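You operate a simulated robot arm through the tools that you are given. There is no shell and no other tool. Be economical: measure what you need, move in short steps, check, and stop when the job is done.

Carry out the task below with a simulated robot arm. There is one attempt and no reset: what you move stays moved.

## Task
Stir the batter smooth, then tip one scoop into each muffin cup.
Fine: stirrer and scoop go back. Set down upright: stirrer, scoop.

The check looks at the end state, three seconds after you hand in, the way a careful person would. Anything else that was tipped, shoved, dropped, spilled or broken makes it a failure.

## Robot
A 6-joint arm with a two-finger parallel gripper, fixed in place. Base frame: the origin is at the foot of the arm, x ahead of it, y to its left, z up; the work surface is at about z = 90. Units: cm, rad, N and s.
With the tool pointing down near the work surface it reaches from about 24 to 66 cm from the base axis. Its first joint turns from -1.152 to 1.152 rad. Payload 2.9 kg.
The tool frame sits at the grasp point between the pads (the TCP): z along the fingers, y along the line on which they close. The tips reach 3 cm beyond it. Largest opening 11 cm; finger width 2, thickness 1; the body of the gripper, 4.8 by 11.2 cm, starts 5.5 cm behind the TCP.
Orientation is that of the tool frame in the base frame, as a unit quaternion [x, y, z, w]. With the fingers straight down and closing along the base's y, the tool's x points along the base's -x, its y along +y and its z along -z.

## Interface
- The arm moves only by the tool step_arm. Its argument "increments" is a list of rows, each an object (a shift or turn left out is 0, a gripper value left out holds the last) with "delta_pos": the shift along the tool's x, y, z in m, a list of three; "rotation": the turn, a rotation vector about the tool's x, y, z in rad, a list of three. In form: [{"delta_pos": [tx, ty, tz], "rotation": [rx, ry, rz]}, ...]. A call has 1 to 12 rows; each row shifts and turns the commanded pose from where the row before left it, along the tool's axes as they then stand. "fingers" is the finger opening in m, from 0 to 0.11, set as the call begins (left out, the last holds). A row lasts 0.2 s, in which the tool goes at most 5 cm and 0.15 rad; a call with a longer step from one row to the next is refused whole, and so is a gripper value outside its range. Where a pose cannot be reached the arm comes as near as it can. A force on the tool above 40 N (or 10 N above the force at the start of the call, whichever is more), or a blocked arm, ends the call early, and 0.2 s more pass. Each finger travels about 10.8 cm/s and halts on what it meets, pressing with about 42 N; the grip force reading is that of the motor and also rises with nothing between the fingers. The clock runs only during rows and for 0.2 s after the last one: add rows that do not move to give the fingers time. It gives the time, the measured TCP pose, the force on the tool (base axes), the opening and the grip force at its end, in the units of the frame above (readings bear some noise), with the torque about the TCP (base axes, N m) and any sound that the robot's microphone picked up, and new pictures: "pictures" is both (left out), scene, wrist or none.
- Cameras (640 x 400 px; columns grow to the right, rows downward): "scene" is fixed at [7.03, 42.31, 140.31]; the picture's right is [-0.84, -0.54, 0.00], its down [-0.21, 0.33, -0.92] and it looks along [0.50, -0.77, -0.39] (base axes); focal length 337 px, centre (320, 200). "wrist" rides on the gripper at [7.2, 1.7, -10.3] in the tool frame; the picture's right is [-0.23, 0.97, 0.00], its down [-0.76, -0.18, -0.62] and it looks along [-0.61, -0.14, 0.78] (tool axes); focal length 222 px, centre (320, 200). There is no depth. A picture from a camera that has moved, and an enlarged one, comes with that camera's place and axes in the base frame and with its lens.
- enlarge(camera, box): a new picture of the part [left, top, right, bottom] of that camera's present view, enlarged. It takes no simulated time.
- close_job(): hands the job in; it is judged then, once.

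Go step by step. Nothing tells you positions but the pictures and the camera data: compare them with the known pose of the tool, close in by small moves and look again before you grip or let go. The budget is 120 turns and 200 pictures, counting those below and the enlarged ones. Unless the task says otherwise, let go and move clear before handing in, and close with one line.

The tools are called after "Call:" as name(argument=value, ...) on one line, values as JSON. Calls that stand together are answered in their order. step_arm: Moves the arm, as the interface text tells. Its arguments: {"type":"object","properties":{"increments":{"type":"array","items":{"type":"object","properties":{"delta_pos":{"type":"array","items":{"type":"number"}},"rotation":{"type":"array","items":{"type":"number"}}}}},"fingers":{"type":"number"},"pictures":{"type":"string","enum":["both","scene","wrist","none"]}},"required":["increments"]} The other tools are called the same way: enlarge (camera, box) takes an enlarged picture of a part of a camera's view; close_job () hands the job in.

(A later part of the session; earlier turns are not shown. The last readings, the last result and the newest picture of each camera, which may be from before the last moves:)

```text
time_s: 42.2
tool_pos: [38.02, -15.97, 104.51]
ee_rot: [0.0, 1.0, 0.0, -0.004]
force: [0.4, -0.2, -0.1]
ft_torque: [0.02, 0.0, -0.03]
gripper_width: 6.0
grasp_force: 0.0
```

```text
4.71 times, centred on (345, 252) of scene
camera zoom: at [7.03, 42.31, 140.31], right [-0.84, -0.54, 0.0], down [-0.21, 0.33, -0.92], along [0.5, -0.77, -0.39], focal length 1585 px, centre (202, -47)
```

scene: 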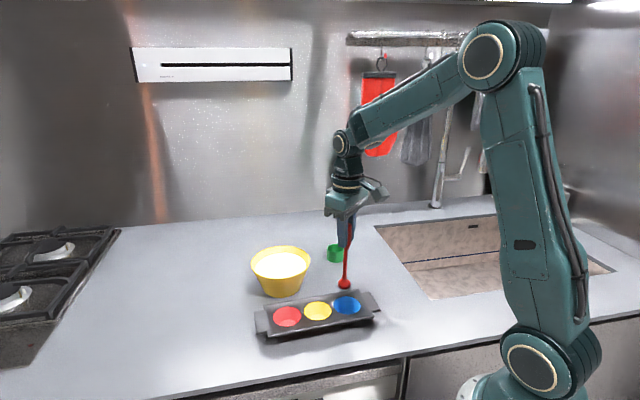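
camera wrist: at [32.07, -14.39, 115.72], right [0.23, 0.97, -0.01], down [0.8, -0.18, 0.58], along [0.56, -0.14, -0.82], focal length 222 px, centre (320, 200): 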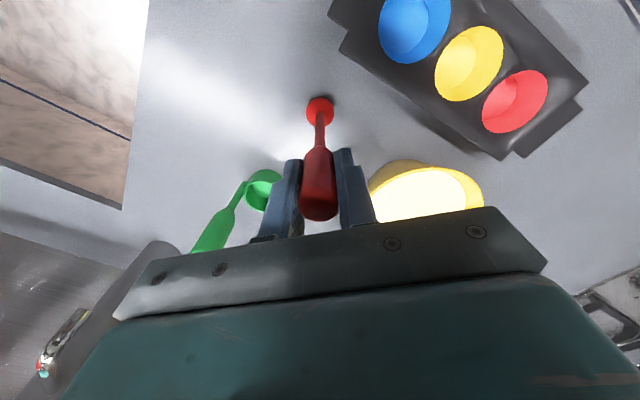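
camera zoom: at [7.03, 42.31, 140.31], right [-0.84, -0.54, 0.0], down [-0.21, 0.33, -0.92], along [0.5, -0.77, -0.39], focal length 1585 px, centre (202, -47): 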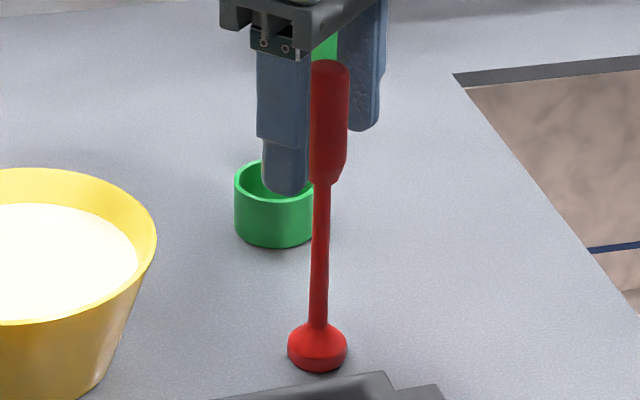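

The stirrer stands upright where it was. I'm rising clear and testing, with the gripper empty, how far the wrist can tip above the muffin tin.

Call:
step_arm(increments=[{"delta_pos": [0, 0, -0.04]}, {"delta_pos": [0, 0, -0.05]}, {"delta_pos": [0, 0, -0.05]}, {"delta_pos": [0, 0, -0.05]}, {"delta_pos": [-0.01, 0.03, 0]}, {"delta_pos": [-0.01, 0.03, 0]}, {"delta_pos": [-0.01, 0.03, 0]}, {"delta_pos": [-0.01, 0.03, 0]}, {}], pictures="scene")

Call:
step_arm(increments=[{"rotation": [0, 0.15, 0]}, {"rotation": [0, 0.15, 0]}, {"rotation": [0, 0.15, 0]}, {"rotation": [0, 0.15, 0]}, {"rotation": [0, 0.15, 0]}, {"rotation": [0, 0.15, 0]}, {"rotation": [0, 0.15, 0]}, {"rotation": [0, 0.15, 0]}, {"rotation": [0, 0.15, 0]}, {"rotation": [0, 0.15, 0]}, {"rotation": [0, 0.15, 0]}, {"rotation": [0, 0.15, 0]}], pictures="scene")

```text
time_s: 44.2
tool_pos: [42.23, -3.97, 123.43]
ee_rot: [0.0, 1.0, 0.0, -0.005]
force: [0.6, -0.2, 0.6]
ft_torque: [-0.04, 0.02, -0.03]
gripper_width: 6.01
grasp_force: 0.1
```

scene: 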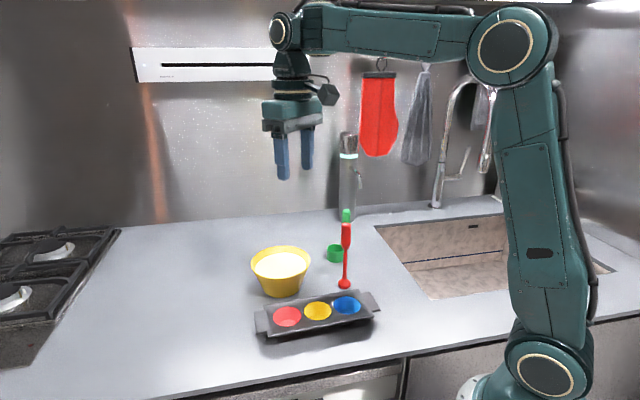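

```text
time_s: 45.0
tool_pos: [42.44, -3.92, 123.1]
ee_rot: [-0.001, 0.983, 0.0, -0.182]
force: [5.5, 0.0, -23.9]
ft_torque: [-0.08, 0.09, -0.02]
gripper_width: 6.0
grasp_force: 0.1
out of reach, approached as far as the arm can: row 3
stopped in row 3: the force on the tool passed its limit at 86 N (the readings are from after the stop); the commanded pose is now the measured one
```

scene: 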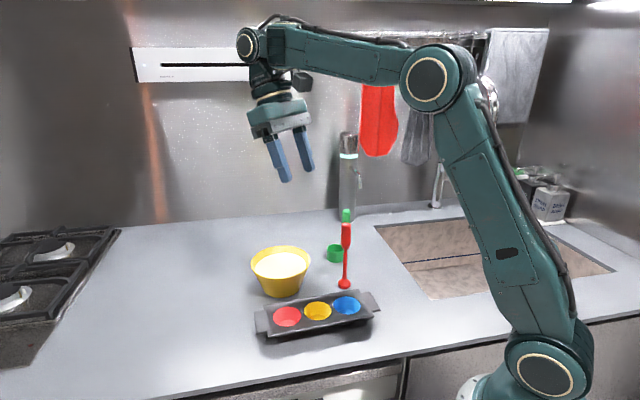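

Inward tipping is limited to about 0.37 rad. I'll return to vertical, yaw the tool about 72° so the closing axis is across the scoop's cup–handle line, and test tipping sideways there.

Call:
step_arm(increments=[{"rotation": [0, -0.122, 0]}, {"rotation": [0, -0.122, 0]}, {"rotation": [0, -0.122, 0]}, {"rotation": [0, 0, -0.1406]}, {"rotation": [0, 0, -0.1406]}, {"rotation": [0, 0, -0.1406]}, {"rotation": [0, 0, -0.1406]}, {"rotation": [0, 0, -0.1406]}, {"rotation": [0, 0, -0.1406]}, {"rotation": [0, 0, -0.1406]}, {"rotation": [0, 0, -0.1406]}, {"rotation": [0, 0, -0.1406]}], pictures="none")

Call:
step_arm(increments=[{"rotation": [0, 0.15, 0]}, {"rotation": [0, 0.15, 0]}, {"rotation": [0, 0.15, 0]}, {"rotation": [0, 0.15, 0]}, {"rotation": [0, 0.15, 0]}, {"rotation": [0, 0.15, 0]}, {"rotation": [0, 0.15, 0]}, {"rotation": [0, 0.15, 0]}, {"rotation": [0, 0.15, 0]}, {"rotation": [0, 0.15, 0]}, {"rotation": [0, 0.15, 0]}, {"rotation": [0, 0.15, 0]}], pictures="scene")

```text
time_s: 47.6
tool_pos: [42.43, -3.88, 123.13]
ee_rot: [-0.593, 0.805, 0.002, -0.002]
force: [0.0, 0.4, -0.1]
ft_torque: [-0.01, 0.0, -0.02]
gripper_width: 6.0
grasp_force: 0.0
```

```text
time_s: 50.2
tool_pos: [42.18, -3.98, 122.88]
ee_rot: [-0.579, 0.785, -0.128, -0.178]
force: [-0.6, 0.7, -0.4]
ft_torque: [-0.02, -0.04, -0.02]
gripper_width: 5.99
grasp_force: 0.0
out of reach, approached as far as the arm can: row 1, 4, 5, 6, 7, 8, 9, 10, 11, 12
```

scene: 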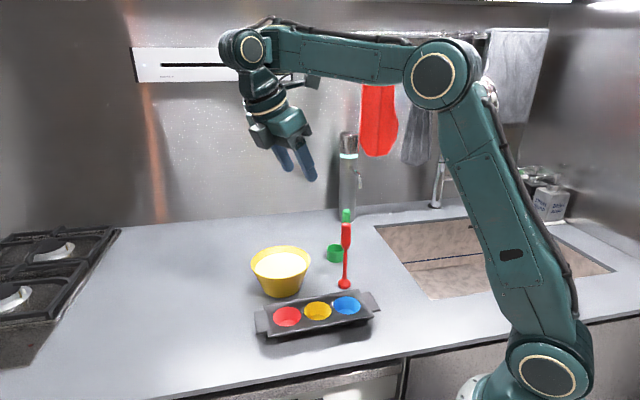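

Sideways this way stops near 0.45 rad. I'm undoing it and testing the opposite direction.

Call:
step_arm(increments=[{"rotation": [0, -0.15, 0]}, {"rotation": [0, -0.15, 0]}, {"rotation": [0, -0.15, 0]}, {"rotation": [0, -0.15, 0]}, {"rotation": [0, -0.15, 0]}, {"rotation": [0, -0.15, 0]}, {"rotation": [0, -0.15, 0]}, {"rotation": [0, -0.15, 0]}, {"rotation": [0, -0.15, 0]}, {"rotation": [0, -0.15, 0]}, {"rotation": [0, -0.15, 0]}, {"rotation": [0, -0.15, 0]}], pictures="none")

Call:
step_arm(increments=[{"rotation": [0, -0.15, 0]}, {"rotation": [0, -0.15, 0]}, {"rotation": [0, -0.15, 0]}, {"rotation": [0, -0.15, 0]}, {"rotation": [0, -0.15, 0]}, {"rotation": [0, -0.15, 0]}, {"rotation": [0, -0.15, 0]}, {"rotation": [0, -0.15, 0]}, {"rotation": [0, -0.15, 0]}, {"rotation": [0, -0.15, 0]}, {"rotation": [0, -0.15, 0]}, {"rotation": [0, -0.15, 0]}], pictures="scene")

```text
time_s: 52.8
tool_pos: [42.33, 6.6, 111.96]
ee_rot: [-0.458, 0.637, 0.361, 0.503]
force: [0.3, 1.0, -0.4]
ft_torque: [0.02, 0.0, -0.02]
gripper_width: 5.98
grasp_force: 0.0
out of reach, approached as far as the arm can: row 4, 6, 7, 8, 9, 10, 11, 12
```

```text
time_s: 55.4
tool_pos: [42.42, 7.83, 111.38]
ee_rot: [-0.45, 0.629, 0.369, 0.516]
force: [-0.1, 0.7, -0.1]
ft_torque: [0.02, 0.03, -0.01]
gripper_width: 6.01
grasp_force: 0.1
out of reach, approached as far as the arm can: row 1, 2, 3, 4, 5, 6, 7, 8, 9, 10, 11, 12
```

scene: 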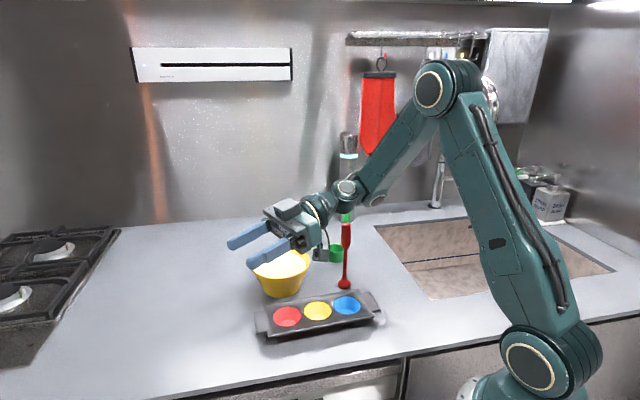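

I now understand the geometry: the wrist bends at most about 118° from the forearm. The fix is to grip the scoop's vertical handle with the tool already tilted about 55° outward, so tipping the tool back past vertical gives the pouring angle. I'm raising clear first.

Call:
step_arm(increments=[{"delta_pos": [-0.0392, 0, -0.0078]}, {"delta_pos": [-0.0392, 0, -0.0078]}, {"delta_pos": [-0.0392, 0, -0.0078]}, {}, {}], pictures="scene")

```text
time_s: 56.6
tool_pos: [43.16, 11.47, 122.03]
ee_rot: [-0.449, 0.631, 0.366, 0.516]
force: [-0.1, 0.0, 0.6]
ft_torque: [-0.03, -0.01, -0.05]
gripper_width: 6.0
grasp_force: 0.1
out of reach, approached as far as the arm can: row 1, 2, 3
```

scene: 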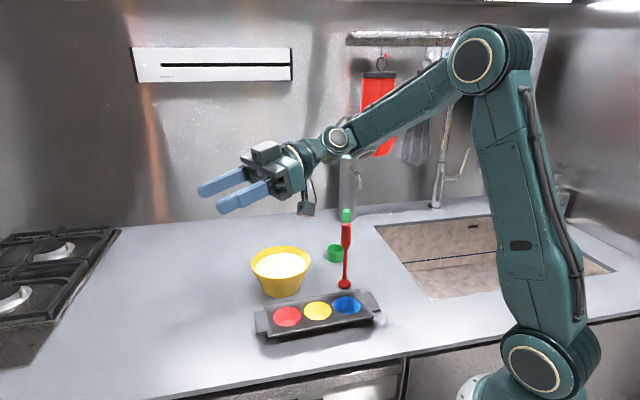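

Call:
enlarge(camera="scene", box=[190, 60, 410, 220])

```text
2.50 times, centred on (300, 140) of scene
camera zoom: at [7.02, 42.31, 140.31], right [-0.84, -0.54, 0.0], down [-0.21, 0.33, -0.92], along [0.5, -0.77, -0.39], focal length 842 px, centre (370, 350)
```

zoom: 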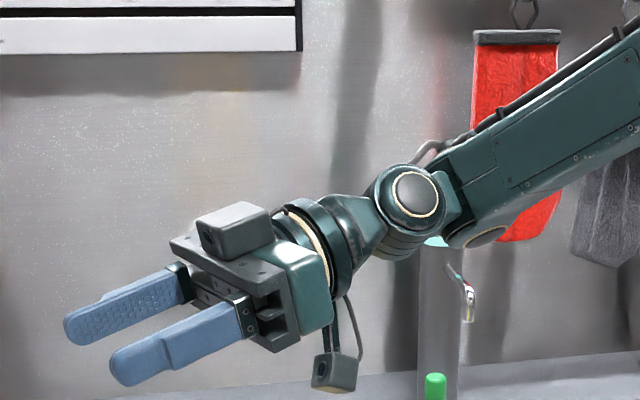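

The TCP and tilt are understood. I'll bring the tool back to vertical and then yaw so it points along (0.95, -0.30), square to the scoop's cup–handle line.

Call:
step_arm(increments=[{"rotation": [0, 0.1374, 0]}, {"rotation": [0, 0.1374, 0]}, {"rotation": [0, 0.1374, 0]}, {"rotation": [0, 0.1374, 0]}, {"rotation": [0, 0.1374, 0]}, {"rotation": [0, 0.1374, 0]}, {"rotation": [0, 0.1374, 0]}, {"rotation": [0, 0.1374, 0]}, {"rotation": [0, 0.1374, 0]}, {"rotation": [0, 0.1374, 0]}, {}], pictures="none")

Call:
step_arm(increments=[{"rotation": [0, 0, 0.1428]}, {"rotation": [0, 0, 0.1428]}, {"rotation": [0, 0, 0.1428]}, {"rotation": [0, 0, 0.1428]}, {"rotation": [0, 0, 0.1428]}, {"rotation": [0, 0, 0.1428]}, {"rotation": [0, 0, 0.1428]}, {"rotation": [0, 0, 0.1428]}, {"rotation": [0, 0, 0.1428]}, {"rotation": [0, 0, 0.1428]}, {"rotation": [0, 0, 0.1428]}, {}], pictures="scene")

```text
time_s: 59.0
tool_pos: [43.13, 11.48, 122.02]
ee_rot: [-0.582, 0.813, -0.001, -0.001]
force: [-0.3, 0.6, -0.5]
ft_torque: [-0.02, -0.01, 0.0]
gripper_width: 6.01
grasp_force: 0.0
```

```text
time_s: 61.6
tool_pos: [43.23, 11.47, 122.06]
ee_rot: [0.164, 0.986, 0.0, 0.0]
force: [-0.2, -0.1, 0.0]
ft_torque: [0.03, -0.01, 0.0]
gripper_width: 5.99
grasp_force: 0.0
```

scene: 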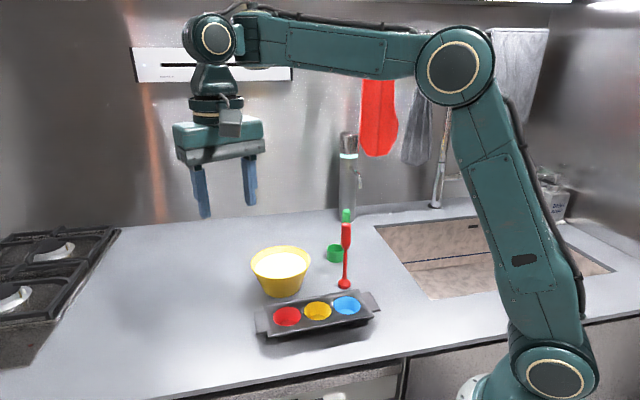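

The tool is vertical with the right yaw. Before grasping, I'll test how far it can pitch inward at the lower pouring height near the red cup, with the gripper empty.

Call:
step_arm(increments=[{"delta_pos": [-0.014, -0.0142, 0.03]}, {"delta_pos": [-0.014, -0.0142, 0.03]}, {"delta_pos": [-0.014, -0.0142, 0.03]}, {"delta_pos": [-0.014, -0.0142, 0.03]}, {"delta_pos": [-0.014, -0.0142, 0.03]}, {"rotation": [0, 0, -0.127]}, {"rotation": [0, 0, -0.127]}, {"rotation": [0, 0, -0.127]}, {}], pictures="none")

Call:
step_arm(increments=[{"rotation": [0, 0.1, 0]}, {"rotation": [0, 0.1, 0]}, {"rotation": [0, 0.1, 0]}, {"rotation": [0, 0.1, 0]}, {"rotation": [0, 0.1, 0]}, {"rotation": [0, 0.1, 0]}, {"rotation": [0, 0.1, 0]}, {"rotation": [0, 0.1, 0]}, {"rotation": [0, 0.1, 0]}], pictures="scene")

```text
time_s: 63.6
tool_pos: [53.06, 3.12, 113.77]
ee_rot: [-0.027, 1.0, 0.0, -0.001]
force: [0.0, 0.1, 1.0]
ft_torque: [0.02, -0.01, -0.02]
gripper_width: 6.02
grasp_force: 0.0
out of reach, approached as far as the arm can: row 1, 2, 3, 4, 5
```

```text
time_s: 64.7
tool_pos: [53.66, 3.03, 113.4]
ee_rot: [-0.024, 0.983, -0.015, -0.18]
force: [5.9, 6.4, -21.9]
ft_torque: [-0.94, 0.06, -0.2]
gripper_width: 6.0
grasp_force: 0.1
out of reach, approached as far as the arm can: row 2, 5
stopped in row 5: the force on the tool passed its limit at 77 N (the readings are from after the stop); the commanded pose is now the measured one
```

scene: 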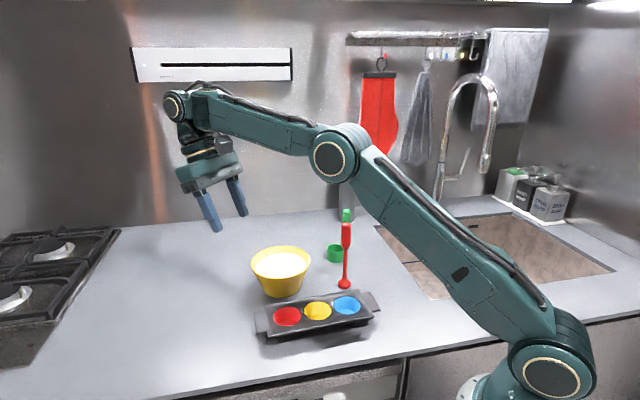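

The arm isn't going where a simple model says, so I'm looking at the wrist and arm configuration.

Call:
enlarge(camera="scene", box=[130, 70, 350, 240])

Call:
step_arm(increments=[{"rotation": [0, -0.12, 0]}, {"rotation": [0, -0.12, 0]}, {"rotation": [0, -0.12, 0]}, {}], pictures="scene")

```text
2.35 times, centred on (240, 155) of scene
camera zoom: at [7.03, 42.31, 140.31], right [-0.84, -0.54, 0.0], down [-0.21, 0.33, -0.92], along [0.5, -0.77, -0.39], focal length 792 px, centre (508, 306)
```

zoom: 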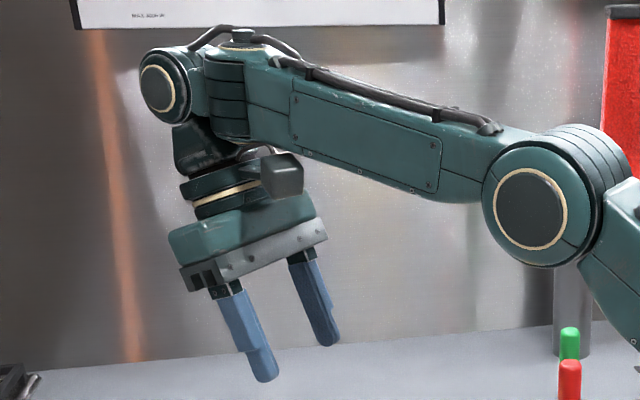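

```text
time_s: 65.7
tool_pos: [54.02, 3.24, 113.32]
ee_rot: [-0.026, 0.999, -0.013, -0.031]
force: [-0.5, 0.3, 0.0]
ft_torque: [0.03, 0.02, -0.02]
gripper_width: 5.99
grasp_force: 0.0
out of reach, approached as far as the arm can: row 3
```

scene: 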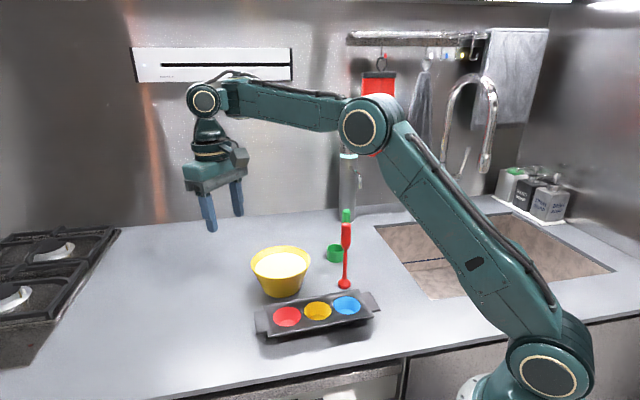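

I see the cause. The wrist's first joint swings about an axis that becomes parallel to a vertical tool when the forearm is level, and my sideways test left it swung over. I'll tilt toward its present heading, sweep the tilt around to straight ahead, and so unwind it.

Call:
step_arm(increments=[{"rotation": [-0.108, -0.0625, 0]}, {"rotation": [-0.108, -0.0625, 0]}, {"rotation": [-0.108, -0.0625, 0]}, {"rotation": [-0.108, -0.0625, 0]}, {}], pictures="scene")

Call:
step_arm(increments=[{"rotation": [0.0299, -0.0516, 0.109]}, {"rotation": [0.0299, -0.0516, 0.109]}, {"rotation": [0.0299, -0.0516, 0.109]}, {"rotation": [0.0299, -0.0516, 0.109]}, {"rotation": [0.0299, -0.0516, 0.109]}, {"rotation": [0.0299, -0.0516, 0.109]}, {"rotation": [0.0299, -0.0516, 0.109]}, {"rotation": [0.0299, -0.0516, 0.109]}, {}], pictures="scene")

```text
time_s: 66.9
tool_pos: [54.81, 3.56, 114.37]
ee_rot: [-0.02, 0.975, 0.203, 0.088]
force: [-0.1, -0.5, 0.3]
ft_torque: [0.02, 0.02, 0.02]
gripper_width: 6.01
grasp_force: 0.0
out of reach, approached as far as the arm can: row 2, 3
```

scene: 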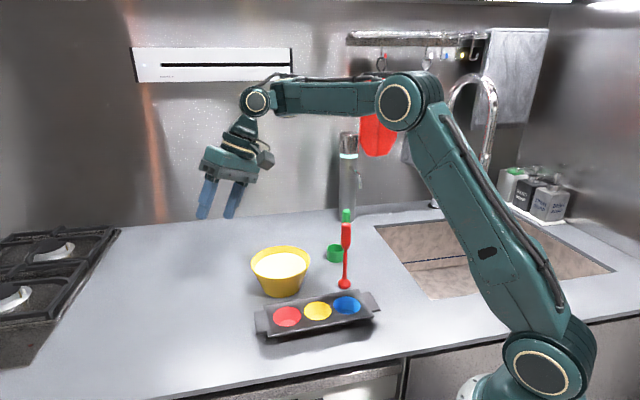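

```text
time_s: 68.9
tool_pos: [54.74, 3.64, 114.3]
ee_rot: [0.442, 0.871, 0.108, 0.188]
force: [0.2, -0.3, -0.1]
ft_torque: [-0.01, 0.01, -0.01]
gripper_width: 6.01
grasp_force: 0.1
```

scene: 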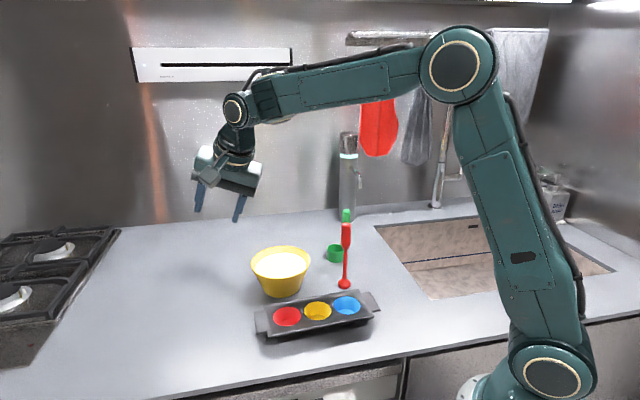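

The wrist is unwound and the forearm slopes down again. I'm rolling the closing axis horizontal and moving lower and inward, still tilted outward, then testing the inward pitch there.

Call:
step_arm(increments=[{"rotation": [0, 0, -0.1416]}, {"rotation": [0, 0, -0.1416]}, {"rotation": [0, 0, -0.1416]}, {"rotation": [0, 0, -0.1416]}, {"rotation": [0, 0, -0.1416]}, {"rotation": [0, 0, -0.1416]}, {"rotation": [0, 0, -0.1416]}, {"delta_pos": [0.0285, -0.0016, 0.0097]}, {"delta_pos": [0.0285, -0.0016, 0.0097]}, {"delta_pos": [0.0285, -0.0016, 0.0097]}, {"delta_pos": [0.0285, -0.0016, 0.0097]}, {}], pictures="none")

Call:
step_arm(increments=[{"rotation": [0, 0.1, 0]}, {"rotation": [0, 0.1, 0]}, {"rotation": [0, 0.1, 0]}, {"rotation": [0, 0.1, 0]}, {"rotation": [0, 0.1, 0]}, {"rotation": [0, 0.1, 0]}, {"rotation": [0, 0.1, 0]}, {"rotation": [0, 0.1, 0]}, {"rotation": [0, 0.1, 0]}], pictures="scene")

```text
time_s: 71.5
tool_pos: [46.17, 2.49, 105.96]
ee_rot: [-0.026, 0.976, 0.006, 0.217]
force: [0.4, 0.4, -0.4]
ft_torque: [-0.03, 0.0, 0.02]
gripper_width: 6.01
grasp_force: 0.2
```

```text
time_s: 73.5
tool_pos: [46.27, 2.45, 105.95]
ee_rot: [-0.027, 0.973, -0.007, -0.231]
force: [0.3, 0.6, 0.0]
ft_torque: [0.0, 0.01, -0.01]
gripper_width: 5.99
grasp_force: 0.0
```

scene: 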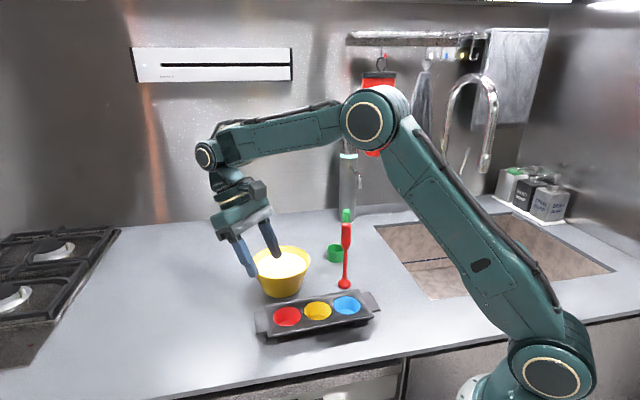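

Inward 0.47 rad is fine here. I'm probing further in small steps.

Call:
step_arm(increments=[{"rotation": [0, 0.05, 0]}, {"rotation": [0, 0.05, 0]}, {"rotation": [0, 0.05, 0]}, {"rotation": [0, 0.05, 0]}, {"rotation": [0, 0.05, 0]}, {"rotation": [0, 0.05, 0]}, {"rotation": [0, 0.05, 0]}], pictures="none")

```text
time_s: 74.9
tool_pos: [46.46, 2.5, 105.77]
ee_rot: [-0.025, 0.933, -0.01, -0.359]
force: [-2.3, 3.4, -16.7]
ft_torque: [-0.46, 0.07, 0.07]
gripper_width: 6.0
grasp_force: 0.0
out of reach, approached as far as the arm can: row 7
stopped in row 7: the force on the tool passed its limit at 74 N (the readings are from after the stop); the commanded pose is now the measured one
```

Inward pitch reaches 0.73 rad here, which matches my model. That gives a pour tilt over 95° with a 55° grip. I'm lifting, then pitching outward 55°.

Call:
step_arm(increments=[{"delta_pos": [0, 0, 0], "rotation": [0, -0.1, 0]}, {"delta_pos": [0.025, 0, -0.028]}, {"delta_pos": [0.025, 0, -0.028]}, {"delta_pos": [0.025, 0, -0.028]}, {"rotation": [0, -0.1, 0]}, {"rotation": [0, -0.145, 0]}, {"rotation": [0, -0.145, 0]}, {"rotation": [0, -0.145, 0]}, {"rotation": [0, -0.145, 0]}, {"rotation": [0, -0.145, 0]}, {"rotation": [0, -0.145, 0]}, {"rotation": [0, -0.145, 0]}], pictures="none")

Call:
step_arm(increments=[{"rotation": [0, -0.145, 0]}, {"rotation": [0, -0.145, 0]}, {"rotation": [0, -0.145, 0]}, {"rotation": [0, -0.045, 0]}, {"rotation": [0.0977, 0, 0.0685]}, {"rotation": [0.0977, 0, 0.0685]}, {"rotation": [0.0977, 0, 0.0685]}, {}], pictures="scene")

```text
time_s: 75.7
tool_pos: [46.16, 2.43, 111.3]
ee_rot: [-0.026, 0.952, -0.008, -0.304]
force: [-0.1, 2.2, -18.0]
ft_torque: [-0.52, 0.03, -0.03]
gripper_width: 6.02
grasp_force: 0.0
out of reach, approached as far as the arm can: row 3
stopped in row 3: the force on the tool passed its limit at 81 N (the readings are from after the stop); the commanded pose is now the measured one
```

```text
time_s: 77.5
tool_pos: [46.12, 2.54, 111.35]
ee_rot: [0.065, 0.984, -0.155, -0.064]
force: [-0.2, 0.3, -0.7]
ft_torque: [0.0, 0.0, 0.0]
gripper_width: 6.01
grasp_force: 0.0
```

scene: 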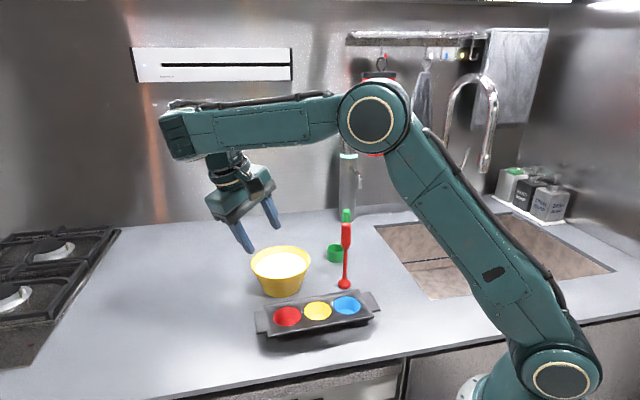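

The last rows ran from a mistaken start tilt. I'm undoing those three rotations to return to the arm's plane.

Call:
step_arm(increments=[{"rotation": [-0.0977, 0, -0.0685]}, {"rotation": [-0.0977, 0, -0.0685]}, {"rotation": [-0.0977, 0, -0.0685]}, {}], pictures="none")

```text
time_s: 78.5
tool_pos: [46.1, 2.47, 111.3]
ee_rot: [-0.028, 0.997, -0.003, -0.069]
force: [0.8, -0.2, 0.4]
ft_torque: [-0.01, 0.01, 0.0]
gripper_width: 5.99
grasp_force: 0.1
```

Back in plane, at inward 0.14. I'm pitching outward to 55°.

Call:
step_arm(increments=[{"rotation": [0, -0.1372, 0]}, {"rotation": [0, -0.1372, 0]}, {"rotation": [0, -0.1372, 0]}, {"rotation": [0, -0.1372, 0]}, {"rotation": [0, -0.1372, 0]}, {"rotation": [0, -0.1372, 0]}, {"rotation": [0, -0.1372, 0]}, {"rotation": [0, -0.1372, 0]}, {}], pictures="scene")

```text
time_s: 80.5
tool_pos: [46.13, 2.39, 111.33]
ee_rot: [-0.024, 0.887, 0.012, 0.461]
force: [0.3, -0.5, 0.7]
ft_torque: [-0.03, 0.01, 0.0]
gripper_width: 6.02
grasp_force: 0.0
```

scene: 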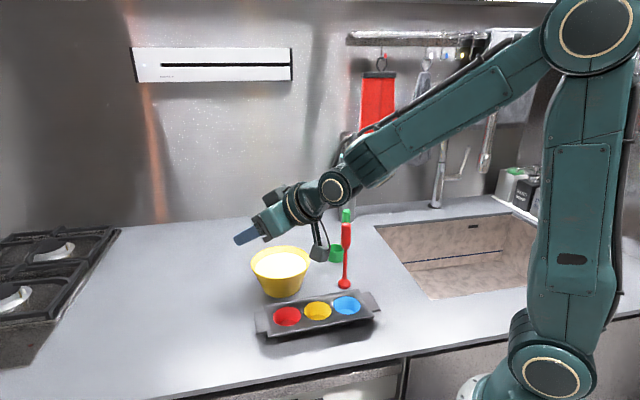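

The tilt is 55° and in plane. I'm raising, yawing to the scoop's heading and travelling to above the scoop handle.

Call:
step_arm(increments=[{"delta_pos": [-0.0327, 0, -0.023]}, {"delta_pos": [-0.0327, 0, -0.023]}, {"rotation": [0.0977, 0, 0.0685]}, {"rotation": [0.0977, 0, 0.0685]}, {"rotation": [0.0977, 0, 0.0685]}, {"delta_pos": [-0.0057, -0.0411, 0.0081]}, {"delta_pos": [-0.0057, -0.0411, 0.0081]}, {"delta_pos": [-0.0057, -0.0411, 0.0081]}, {"delta_pos": [-0.0057, -0.0411, 0.0081]}, {"delta_pos": [-0.0057, -0.0411, 0.0081]}, {"delta_pos": [-0.0057, -0.0411, 0.0081]}, {"delta_pos": [-0.0057, -0.0411, 0.0081]}])

```text
time_s: 83.1
tool_pos: [44.19, -27.04, 119.43]
ee_rot: [0.133, 0.877, -0.069, 0.456]
force: [0.0, -0.3, 0.9]
ft_torque: [0.01, 0.03, 0.0]
gripper_width: 5.98
grasp_force: 0.0
camera wrist: at [32.62, -21.82, 119.42], right [0.41, 0.89, 0.19], down [-0.12, -0.15, 0.98], along [0.9, -0.43, 0.05], focal length 222 px, centre (320, 200)
```

scene: 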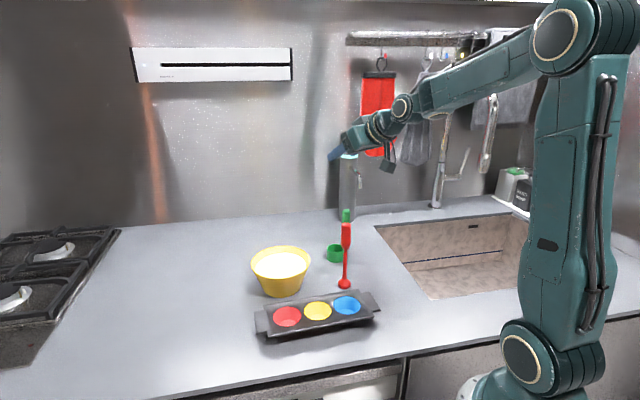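
wrist: 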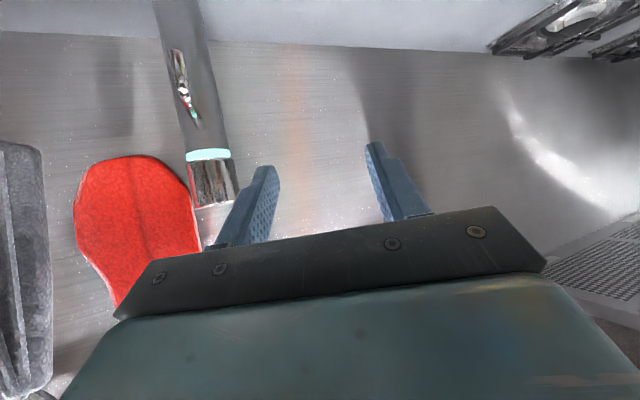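

The wrist camera looks level here, so the scoop will appear as I descend. Handle axis at about (43.9, -27.0). I'm lowering to just above the handle top.

Call:
step_arm(increments=[{"delta_pos": [0.034, 0, 0.0215]}, {"delta_pos": [0.0335, 0, 0.0235]}, {"delta_pos": [0.0335, 0, 0.0235]}, {}])

Call:
enlarge(camera="scene", box=[300, 150, 400, 300])

```text
time_s: 84.1
tool_pos: [44.04, -26.95, 107.16]
ee_rot: [0.133, 0.877, -0.069, 0.456]
force: [0.2, -0.1, -0.2]
ft_torque: [0.02, -0.03, 0.04]
gripper_width: 6.0
grasp_force: 0.0
camera wrist: at [32.49, -21.69, 107.14], right [0.42, 0.89, 0.18], down [-0.12, -0.15, 0.98], along [0.9, -0.43, 0.05], focal length 222 px, centre (320, 200)
```

scene: 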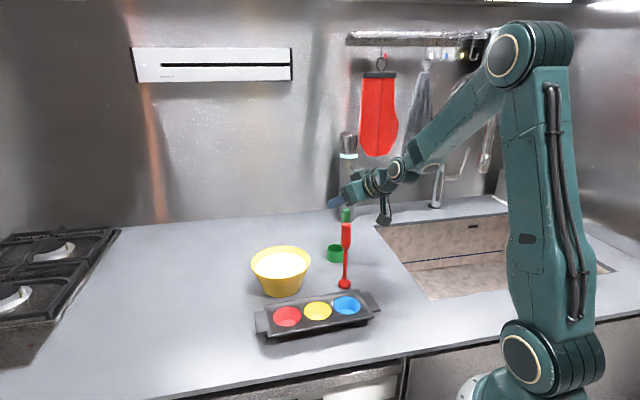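
wrist: 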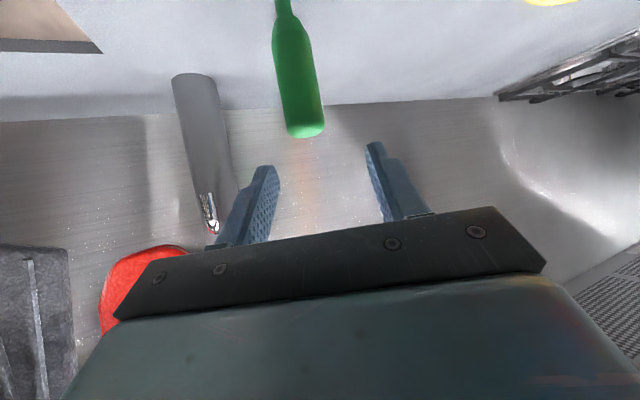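

```text
2.67 times, centred on (350, 225) of scene
camera zoom: at [7.03, 42.31, 140.31], right [-0.84, -0.54, 0.0], down [-0.21, 0.33, -0.92], along [0.5, -0.77, -0.39], focal length 898 px, centre (240, 133)
```

zoom: 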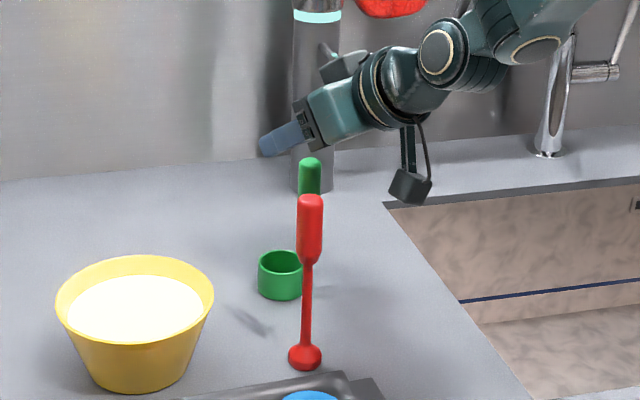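

The handle sits 0.4 cm toward -y of centre. I'm shifting and lowering so the pads are at the thick part of the handle, z about 101.7.

Call:
step_arm(increments=[{"delta_pos": [0, -0.004, 0]}, {"delta_pos": [0.0164, 0, 0.0115]}, {"delta_pos": [0.0164, 0, 0.0115]}, {"delta_pos": [0.012, 0, 0.0084]}, {}])

Call:
enlarge(camera="scene", box=[300, 180, 400, 300])

```text
time_s: 85.3
tool_pos: [43.89, -27.52, 101.53]
ee_rot: [0.135, 0.877, -0.07, 0.456]
force: [-0.4, -0.7, -0.3]
ft_torque: [-0.03, -0.03, -0.01]
gripper_width: 5.98
grasp_force: 0.0
camera wrist: at [32.27, -22.12, 101.7], right [0.42, 0.89, 0.19], down [-0.12, -0.15, 0.98], along [0.9, -0.43, 0.05], focal length 222 px, centre (320, 200)
```

scene: 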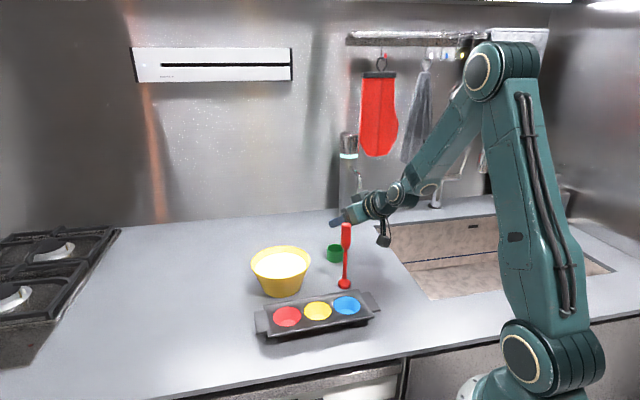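
wrist: 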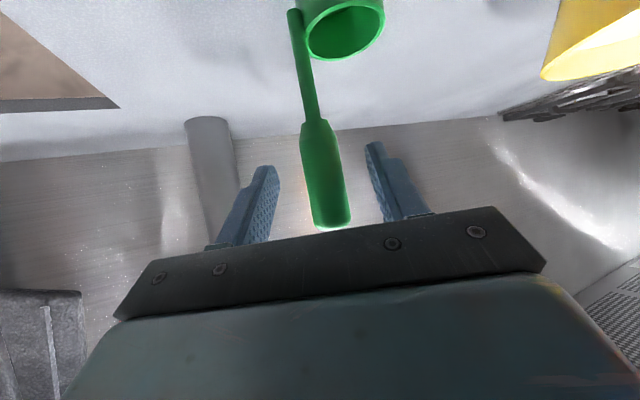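

```text
3.33 times, centred on (350, 240) of scene
camera zoom: at [7.03, 42.31, 140.31], right [-0.84, -0.54, 0.0], down [-0.21, 0.33, -0.92], along [0.5, -0.77, -0.39], focal length 1122 px, centre (220, 67)
```

zoom: 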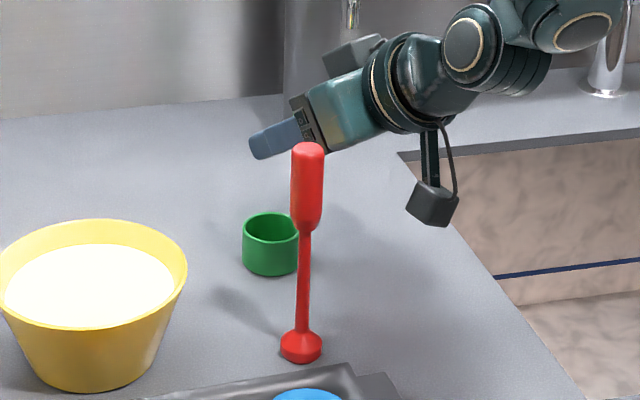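

The handle is centred between the pads. I'm closing.

Call:
step_arm(increments=[{}, {}, {}, {}], fingers=0.0, pictures="wrist")

Call:
enlarge(camera="scene", box=[310, 190, 370, 280])

```text
time_s: 86.3
tool_pos: [43.87, -27.45, 101.78]
ee_rot: [0.133, 0.877, -0.069, 0.456]
force: [0.5, 0.8, 0.0]
ft_torque: [0.01, -0.04, -0.01]
gripper_width: 2.06
grasp_force: 42.0
camera wrist: at [32.27, -22.12, 101.71], right [0.42, 0.89, 0.19], down [-0.12, -0.15, 0.98], along [0.9, -0.43, 0.05], focal length 222 px, centre (320, 200)
```

wrist: 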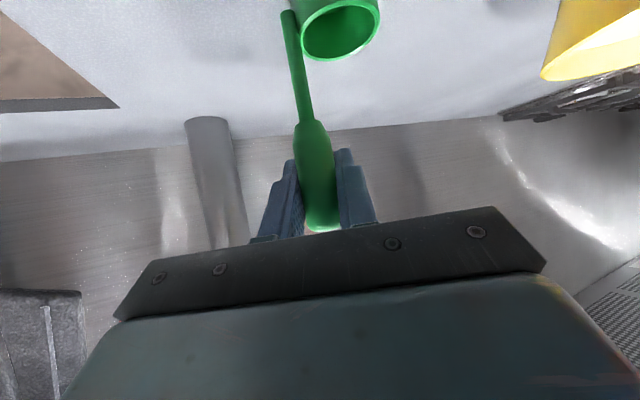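

```text
4.44 times, centred on (340, 235) of scene
camera zoom: at [7.03, 42.31, 140.31], right [-0.84, -0.54, 0.0], down [-0.21, 0.33, -0.92], along [0.5, -0.77, -0.39], focal length 1497 px, centre (231, 44)
```

zoom: 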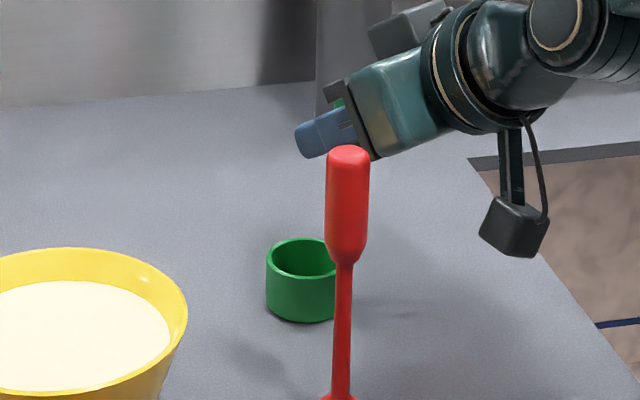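

The scoop is gripped at (43.87, -27.45, 101.7). I'm lifting straight up.

Call:
step_arm(increments=[{"delta_pos": [-0.0164, 0, -0.0115]}, {"delta_pos": [-0.0327, 0, -0.023]}, {"delta_pos": [-0.0327, 0, -0.023]}, {"delta_pos": [-0.0327, 0, -0.023]}, {}])

Call:
enlarge(camera="scene", box=[310, 130, 370, 220])

```text
time_s: 87.5
tool_pos: [43.83, -27.42, 115.55]
ee_rot: [0.134, 0.878, -0.07, 0.454]
force: [-0.1, -0.2, -0.6]
ft_torque: [-0.01, 0.02, 0.01]
gripper_width: 2.01
grasp_force: 42.7
camera wrist: at [32.22, -22.11, 115.66], right [0.42, 0.89, 0.19], down [-0.12, -0.15, 0.98], along [0.9, -0.43, 0.05], focal length 222 px, centre (320, 200)
```

scene: 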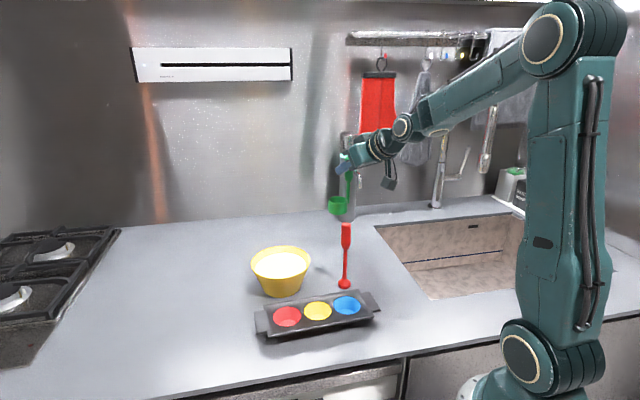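
wrist: 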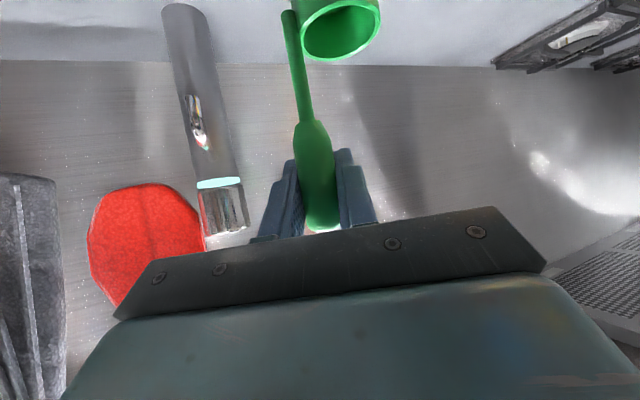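

```text
4.44 times, centred on (340, 175) of scene
camera zoom: at [7.03, 42.31, 140.31], right [-0.84, -0.54, 0.0], down [-0.21, 0.33, -0.92], along [0.5, -0.77, -0.39], focal length 1497 px, centre (231, 311)
```

zoom: 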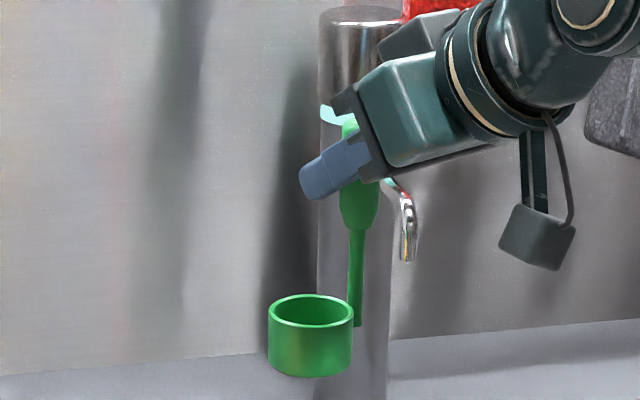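

The scoop is upright in the grip. The cup centre is about (+1.4, +2.5) from the TCP with its bottom 11.6 below it. I'm carrying it over the bowl centre.

Call:
step_arm(increments=[{"delta_pos": [0.0009, 0.0358, -0.0013]}, {"delta_pos": [0.0009, 0.0358, -0.0013]}, {"delta_pos": [0.0009, 0.0358, -0.0013]}, {"delta_pos": [0.0009, 0.0358, -0.0013]}, {"delta_pos": [0.0009, 0.0358, -0.0013]}, {}, {"delta_pos": [0.0204, 0, 0.0143]}, {"delta_pos": [0.0204, 0, 0.0143]}, {}])

Call:
enlarge(camera="scene", box=[230, 170, 350, 310])

```text
time_s: 89.5
tool_pos: [48.56, -10.17, 110.67]
ee_rot: [0.135, 0.878, -0.07, 0.455]
force: [-0.4, -0.1, -0.3]
ft_torque: [-0.04, -0.03, -0.02]
gripper_width: 2.06
grasp_force: 41.9
camera wrist: at [36.86, -4.79, 110.71], right [0.42, 0.89, 0.19], down [-0.12, -0.15, 0.98], along [0.9, -0.43, 0.05], focal length 222 px, centre (320, 200)
```

scene: 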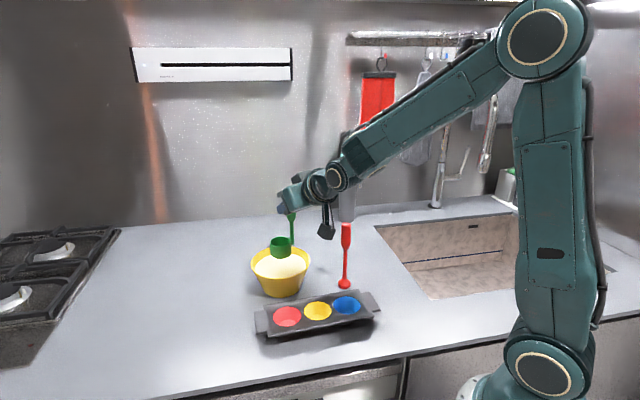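
wrist: 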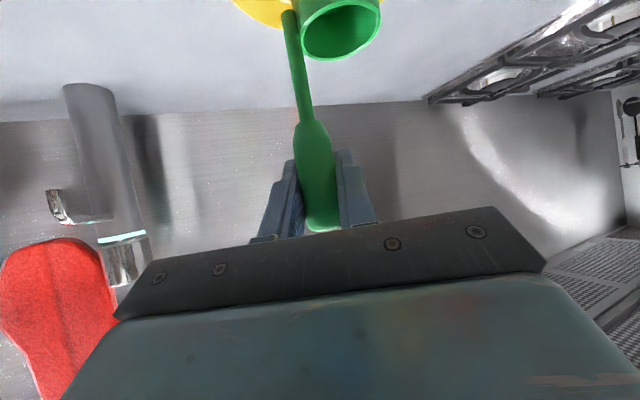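

```text
2.86 times, centred on (290, 240) of scene
camera zoom: at [7.03, 42.31, 140.31], right [-0.84, -0.54, 0.0], down [-0.21, 0.33, -0.92], along [0.5, -0.77, -0.39], focal length 962 px, centre (406, 86)
```

zoom: 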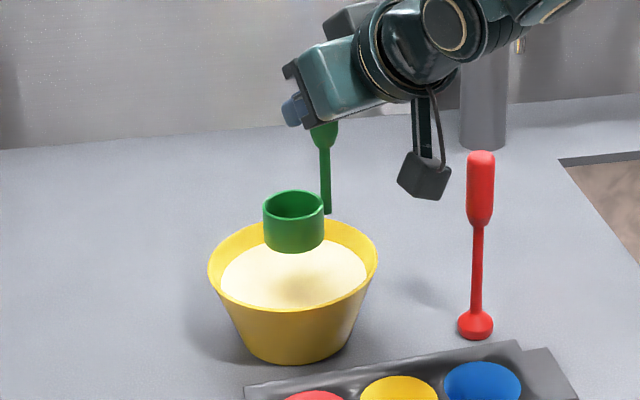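

The cup is right over the bowl centre. I'm lowering it into the batter.

Call:
step_arm(increments=[{"delta_pos": [0.0147, 0, 0.0103]}, {"delta_pos": [0.0147, 0, 0.0103]}, {"delta_pos": [0.0123, 0, 0.0086]}, {"delta_pos": [0.0106, 0, 0.0075]}, {"delta_pos": [0.0082, 0, 0.0057]}, {}, {}], pictures="scene")

Call:
enlarge(camera="scene", box=[230, 170, 350, 310])

```text
time_s: 91.1
tool_pos: [48.5, -10.17, 103.44]
ee_rot: [0.136, 0.878, -0.071, 0.454]
force: [0.0, 0.4, -1.3]
ft_torque: [-0.03, 0.03, 0.0]
gripper_width: 2.03
grasp_force: 42.0
```

scene: 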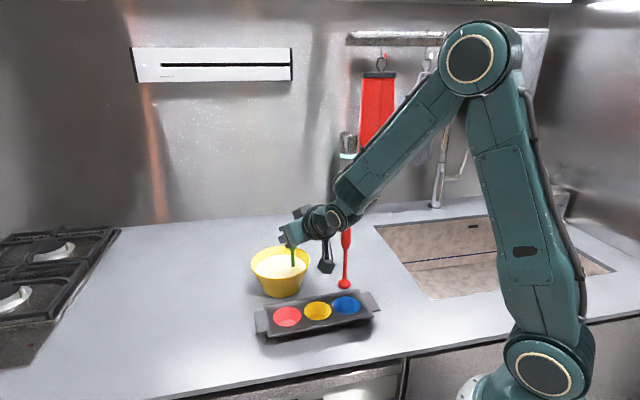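

```text
2.86 times, centred on (290, 240) of scene
camera zoom: at [7.03, 42.31, 140.31], right [-0.84, -0.54, 0.0], down [-0.21, 0.33, -0.92], along [0.5, -0.77, -0.39], focal length 962 px, centre (406, 86)
```

zoom: 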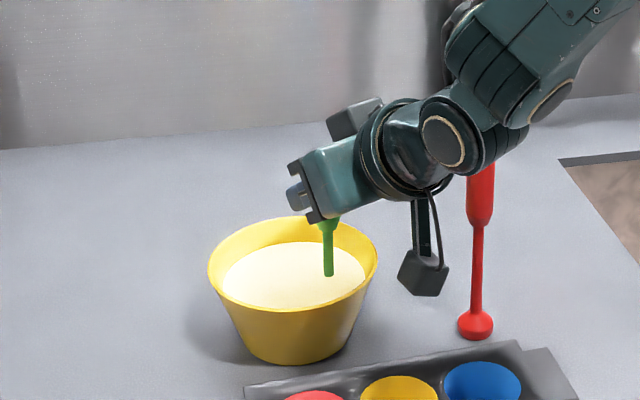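

The cup is fully submerged. I'm lifting slowly and vertically.

Call:
step_arm(increments=[{}, {"delta_pos": [-0.0082, 0, -0.0057]}, {"delta_pos": [-0.0123, 0, -0.0086]}, {"delta_pos": [-0.0164, 0, -0.0115]}, {"delta_pos": [-0.0164, 0, -0.0115]}, {"delta_pos": [-0.0164, 0, -0.0115]}, {"delta_pos": [-0.0164, 0, -0.0115]}, {}, {}, {}, {}])

Call:
enlarge(camera="scene", box=[230, 170, 350, 310])

```text
time_s: 93.5
tool_pos: [48.42, -10.1, 113.76]
ee_rot: [0.134, 0.877, -0.07, 0.455]
force: [-0.5, -0.4, -1.0]
ft_torque: [0.02, 0.02, 0.01]
gripper_width: 2.02
grasp_force: 42.0
camera wrist: at [36.83, -4.79, 113.81], right [0.42, 0.89, 0.19], down [-0.12, -0.15, 0.98], along [0.9, -0.43, 0.05], focal length 222 px, centre (320, 200)
```

scene: 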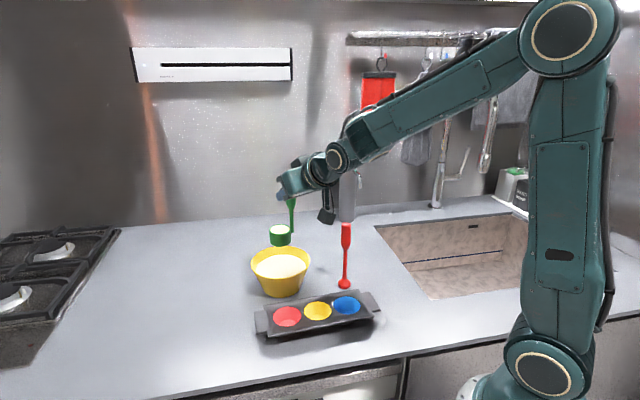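
wrist: 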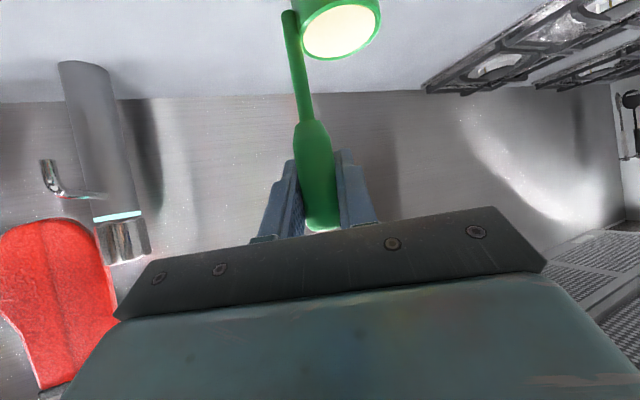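

```text
2.86 times, centred on (290, 240) of scene
camera zoom: at [7.03, 42.31, 140.31], right [-0.84, -0.54, 0.0], down [-0.21, 0.33, -0.92], along [0.5, -0.77, -0.39], focal length 962 px, centre (406, 86)
```

zoom: 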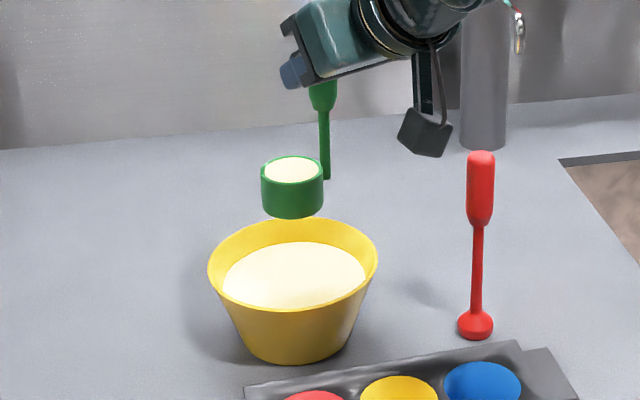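

The scoop is full and level. I'm carrying it level toward the red cup at this height, then swinging the tool heading to +17° so the pour clears the bowl.

Call:
step_arm(increments=[{"delta_pos": [0.0113, 0.0092, -0.0161]}, {"delta_pos": [0.0113, 0.0092, -0.0161]}, {"delta_pos": [0.0113, 0.0092, -0.0161]}, {"delta_pos": [0.0113, 0.0092, -0.0161]}, {"delta_pos": [0.0113, 0.0092, -0.0161]}, {"delta_pos": [0.0113, 0.0092, -0.0161]}, {"rotation": [-0.0989, 0, -0.0693]}, {"rotation": [-0.0989, 0, -0.0693]}, {"rotation": [-0.0989, 0, -0.0693]}, {"rotation": [-0.0989, 0, -0.0693]}, {"rotation": [-0.0989, 0, -0.0693]}, {}])

Call:
enlarge(camera="scene", box=[240, 170, 400, 340])

```text
time_s: 96.1
tool_pos: [38.9, -1.13, 113.74]
ee_rot: [-0.133, 0.878, 0.069, 0.456]
force: [1.4, -0.3, -0.4]
ft_torque: [0.0, -0.01, -0.01]
gripper_width: 2.0
grasp_force: 42.1
camera wrist: at [26.26, -3.49, 113.88], right [-0.16, 0.97, 0.19], down [-0.02, -0.19, 0.98], along [0.99, 0.16, 0.05], focal length 222 px, centre (320, 200)
```

scene: 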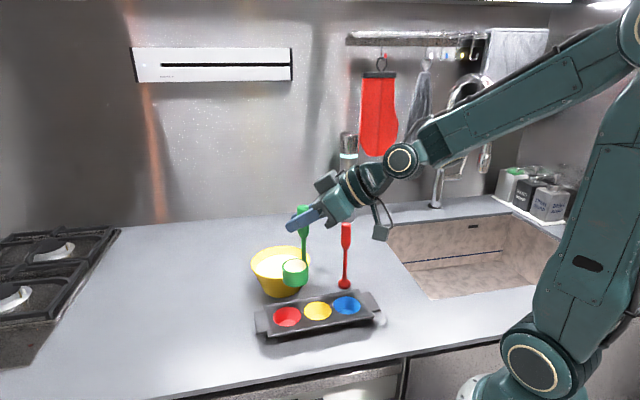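
wrist: 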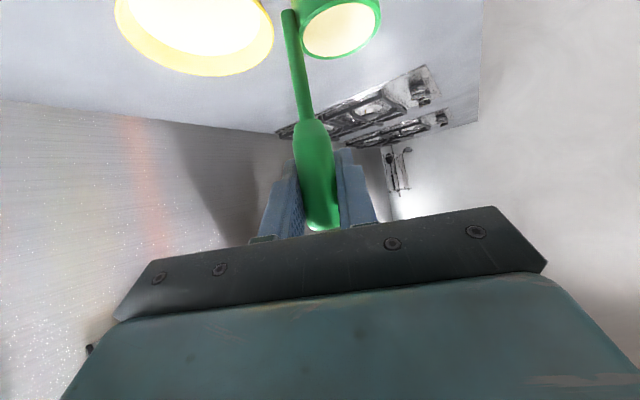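

```text
2.35 times, centred on (320, 255) of scene
camera zoom: at [7.03, 42.31, 140.31], right [-0.84, -0.54, 0.0], down [-0.21, 0.33, -0.92], along [0.5, -0.77, -0.39], focal length 792 px, centre (320, 71)
```

zoom: 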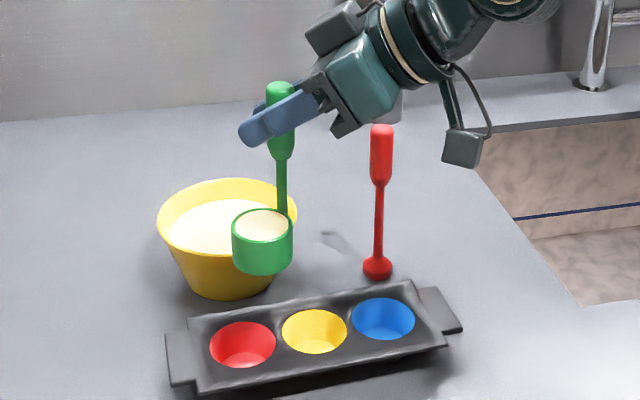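

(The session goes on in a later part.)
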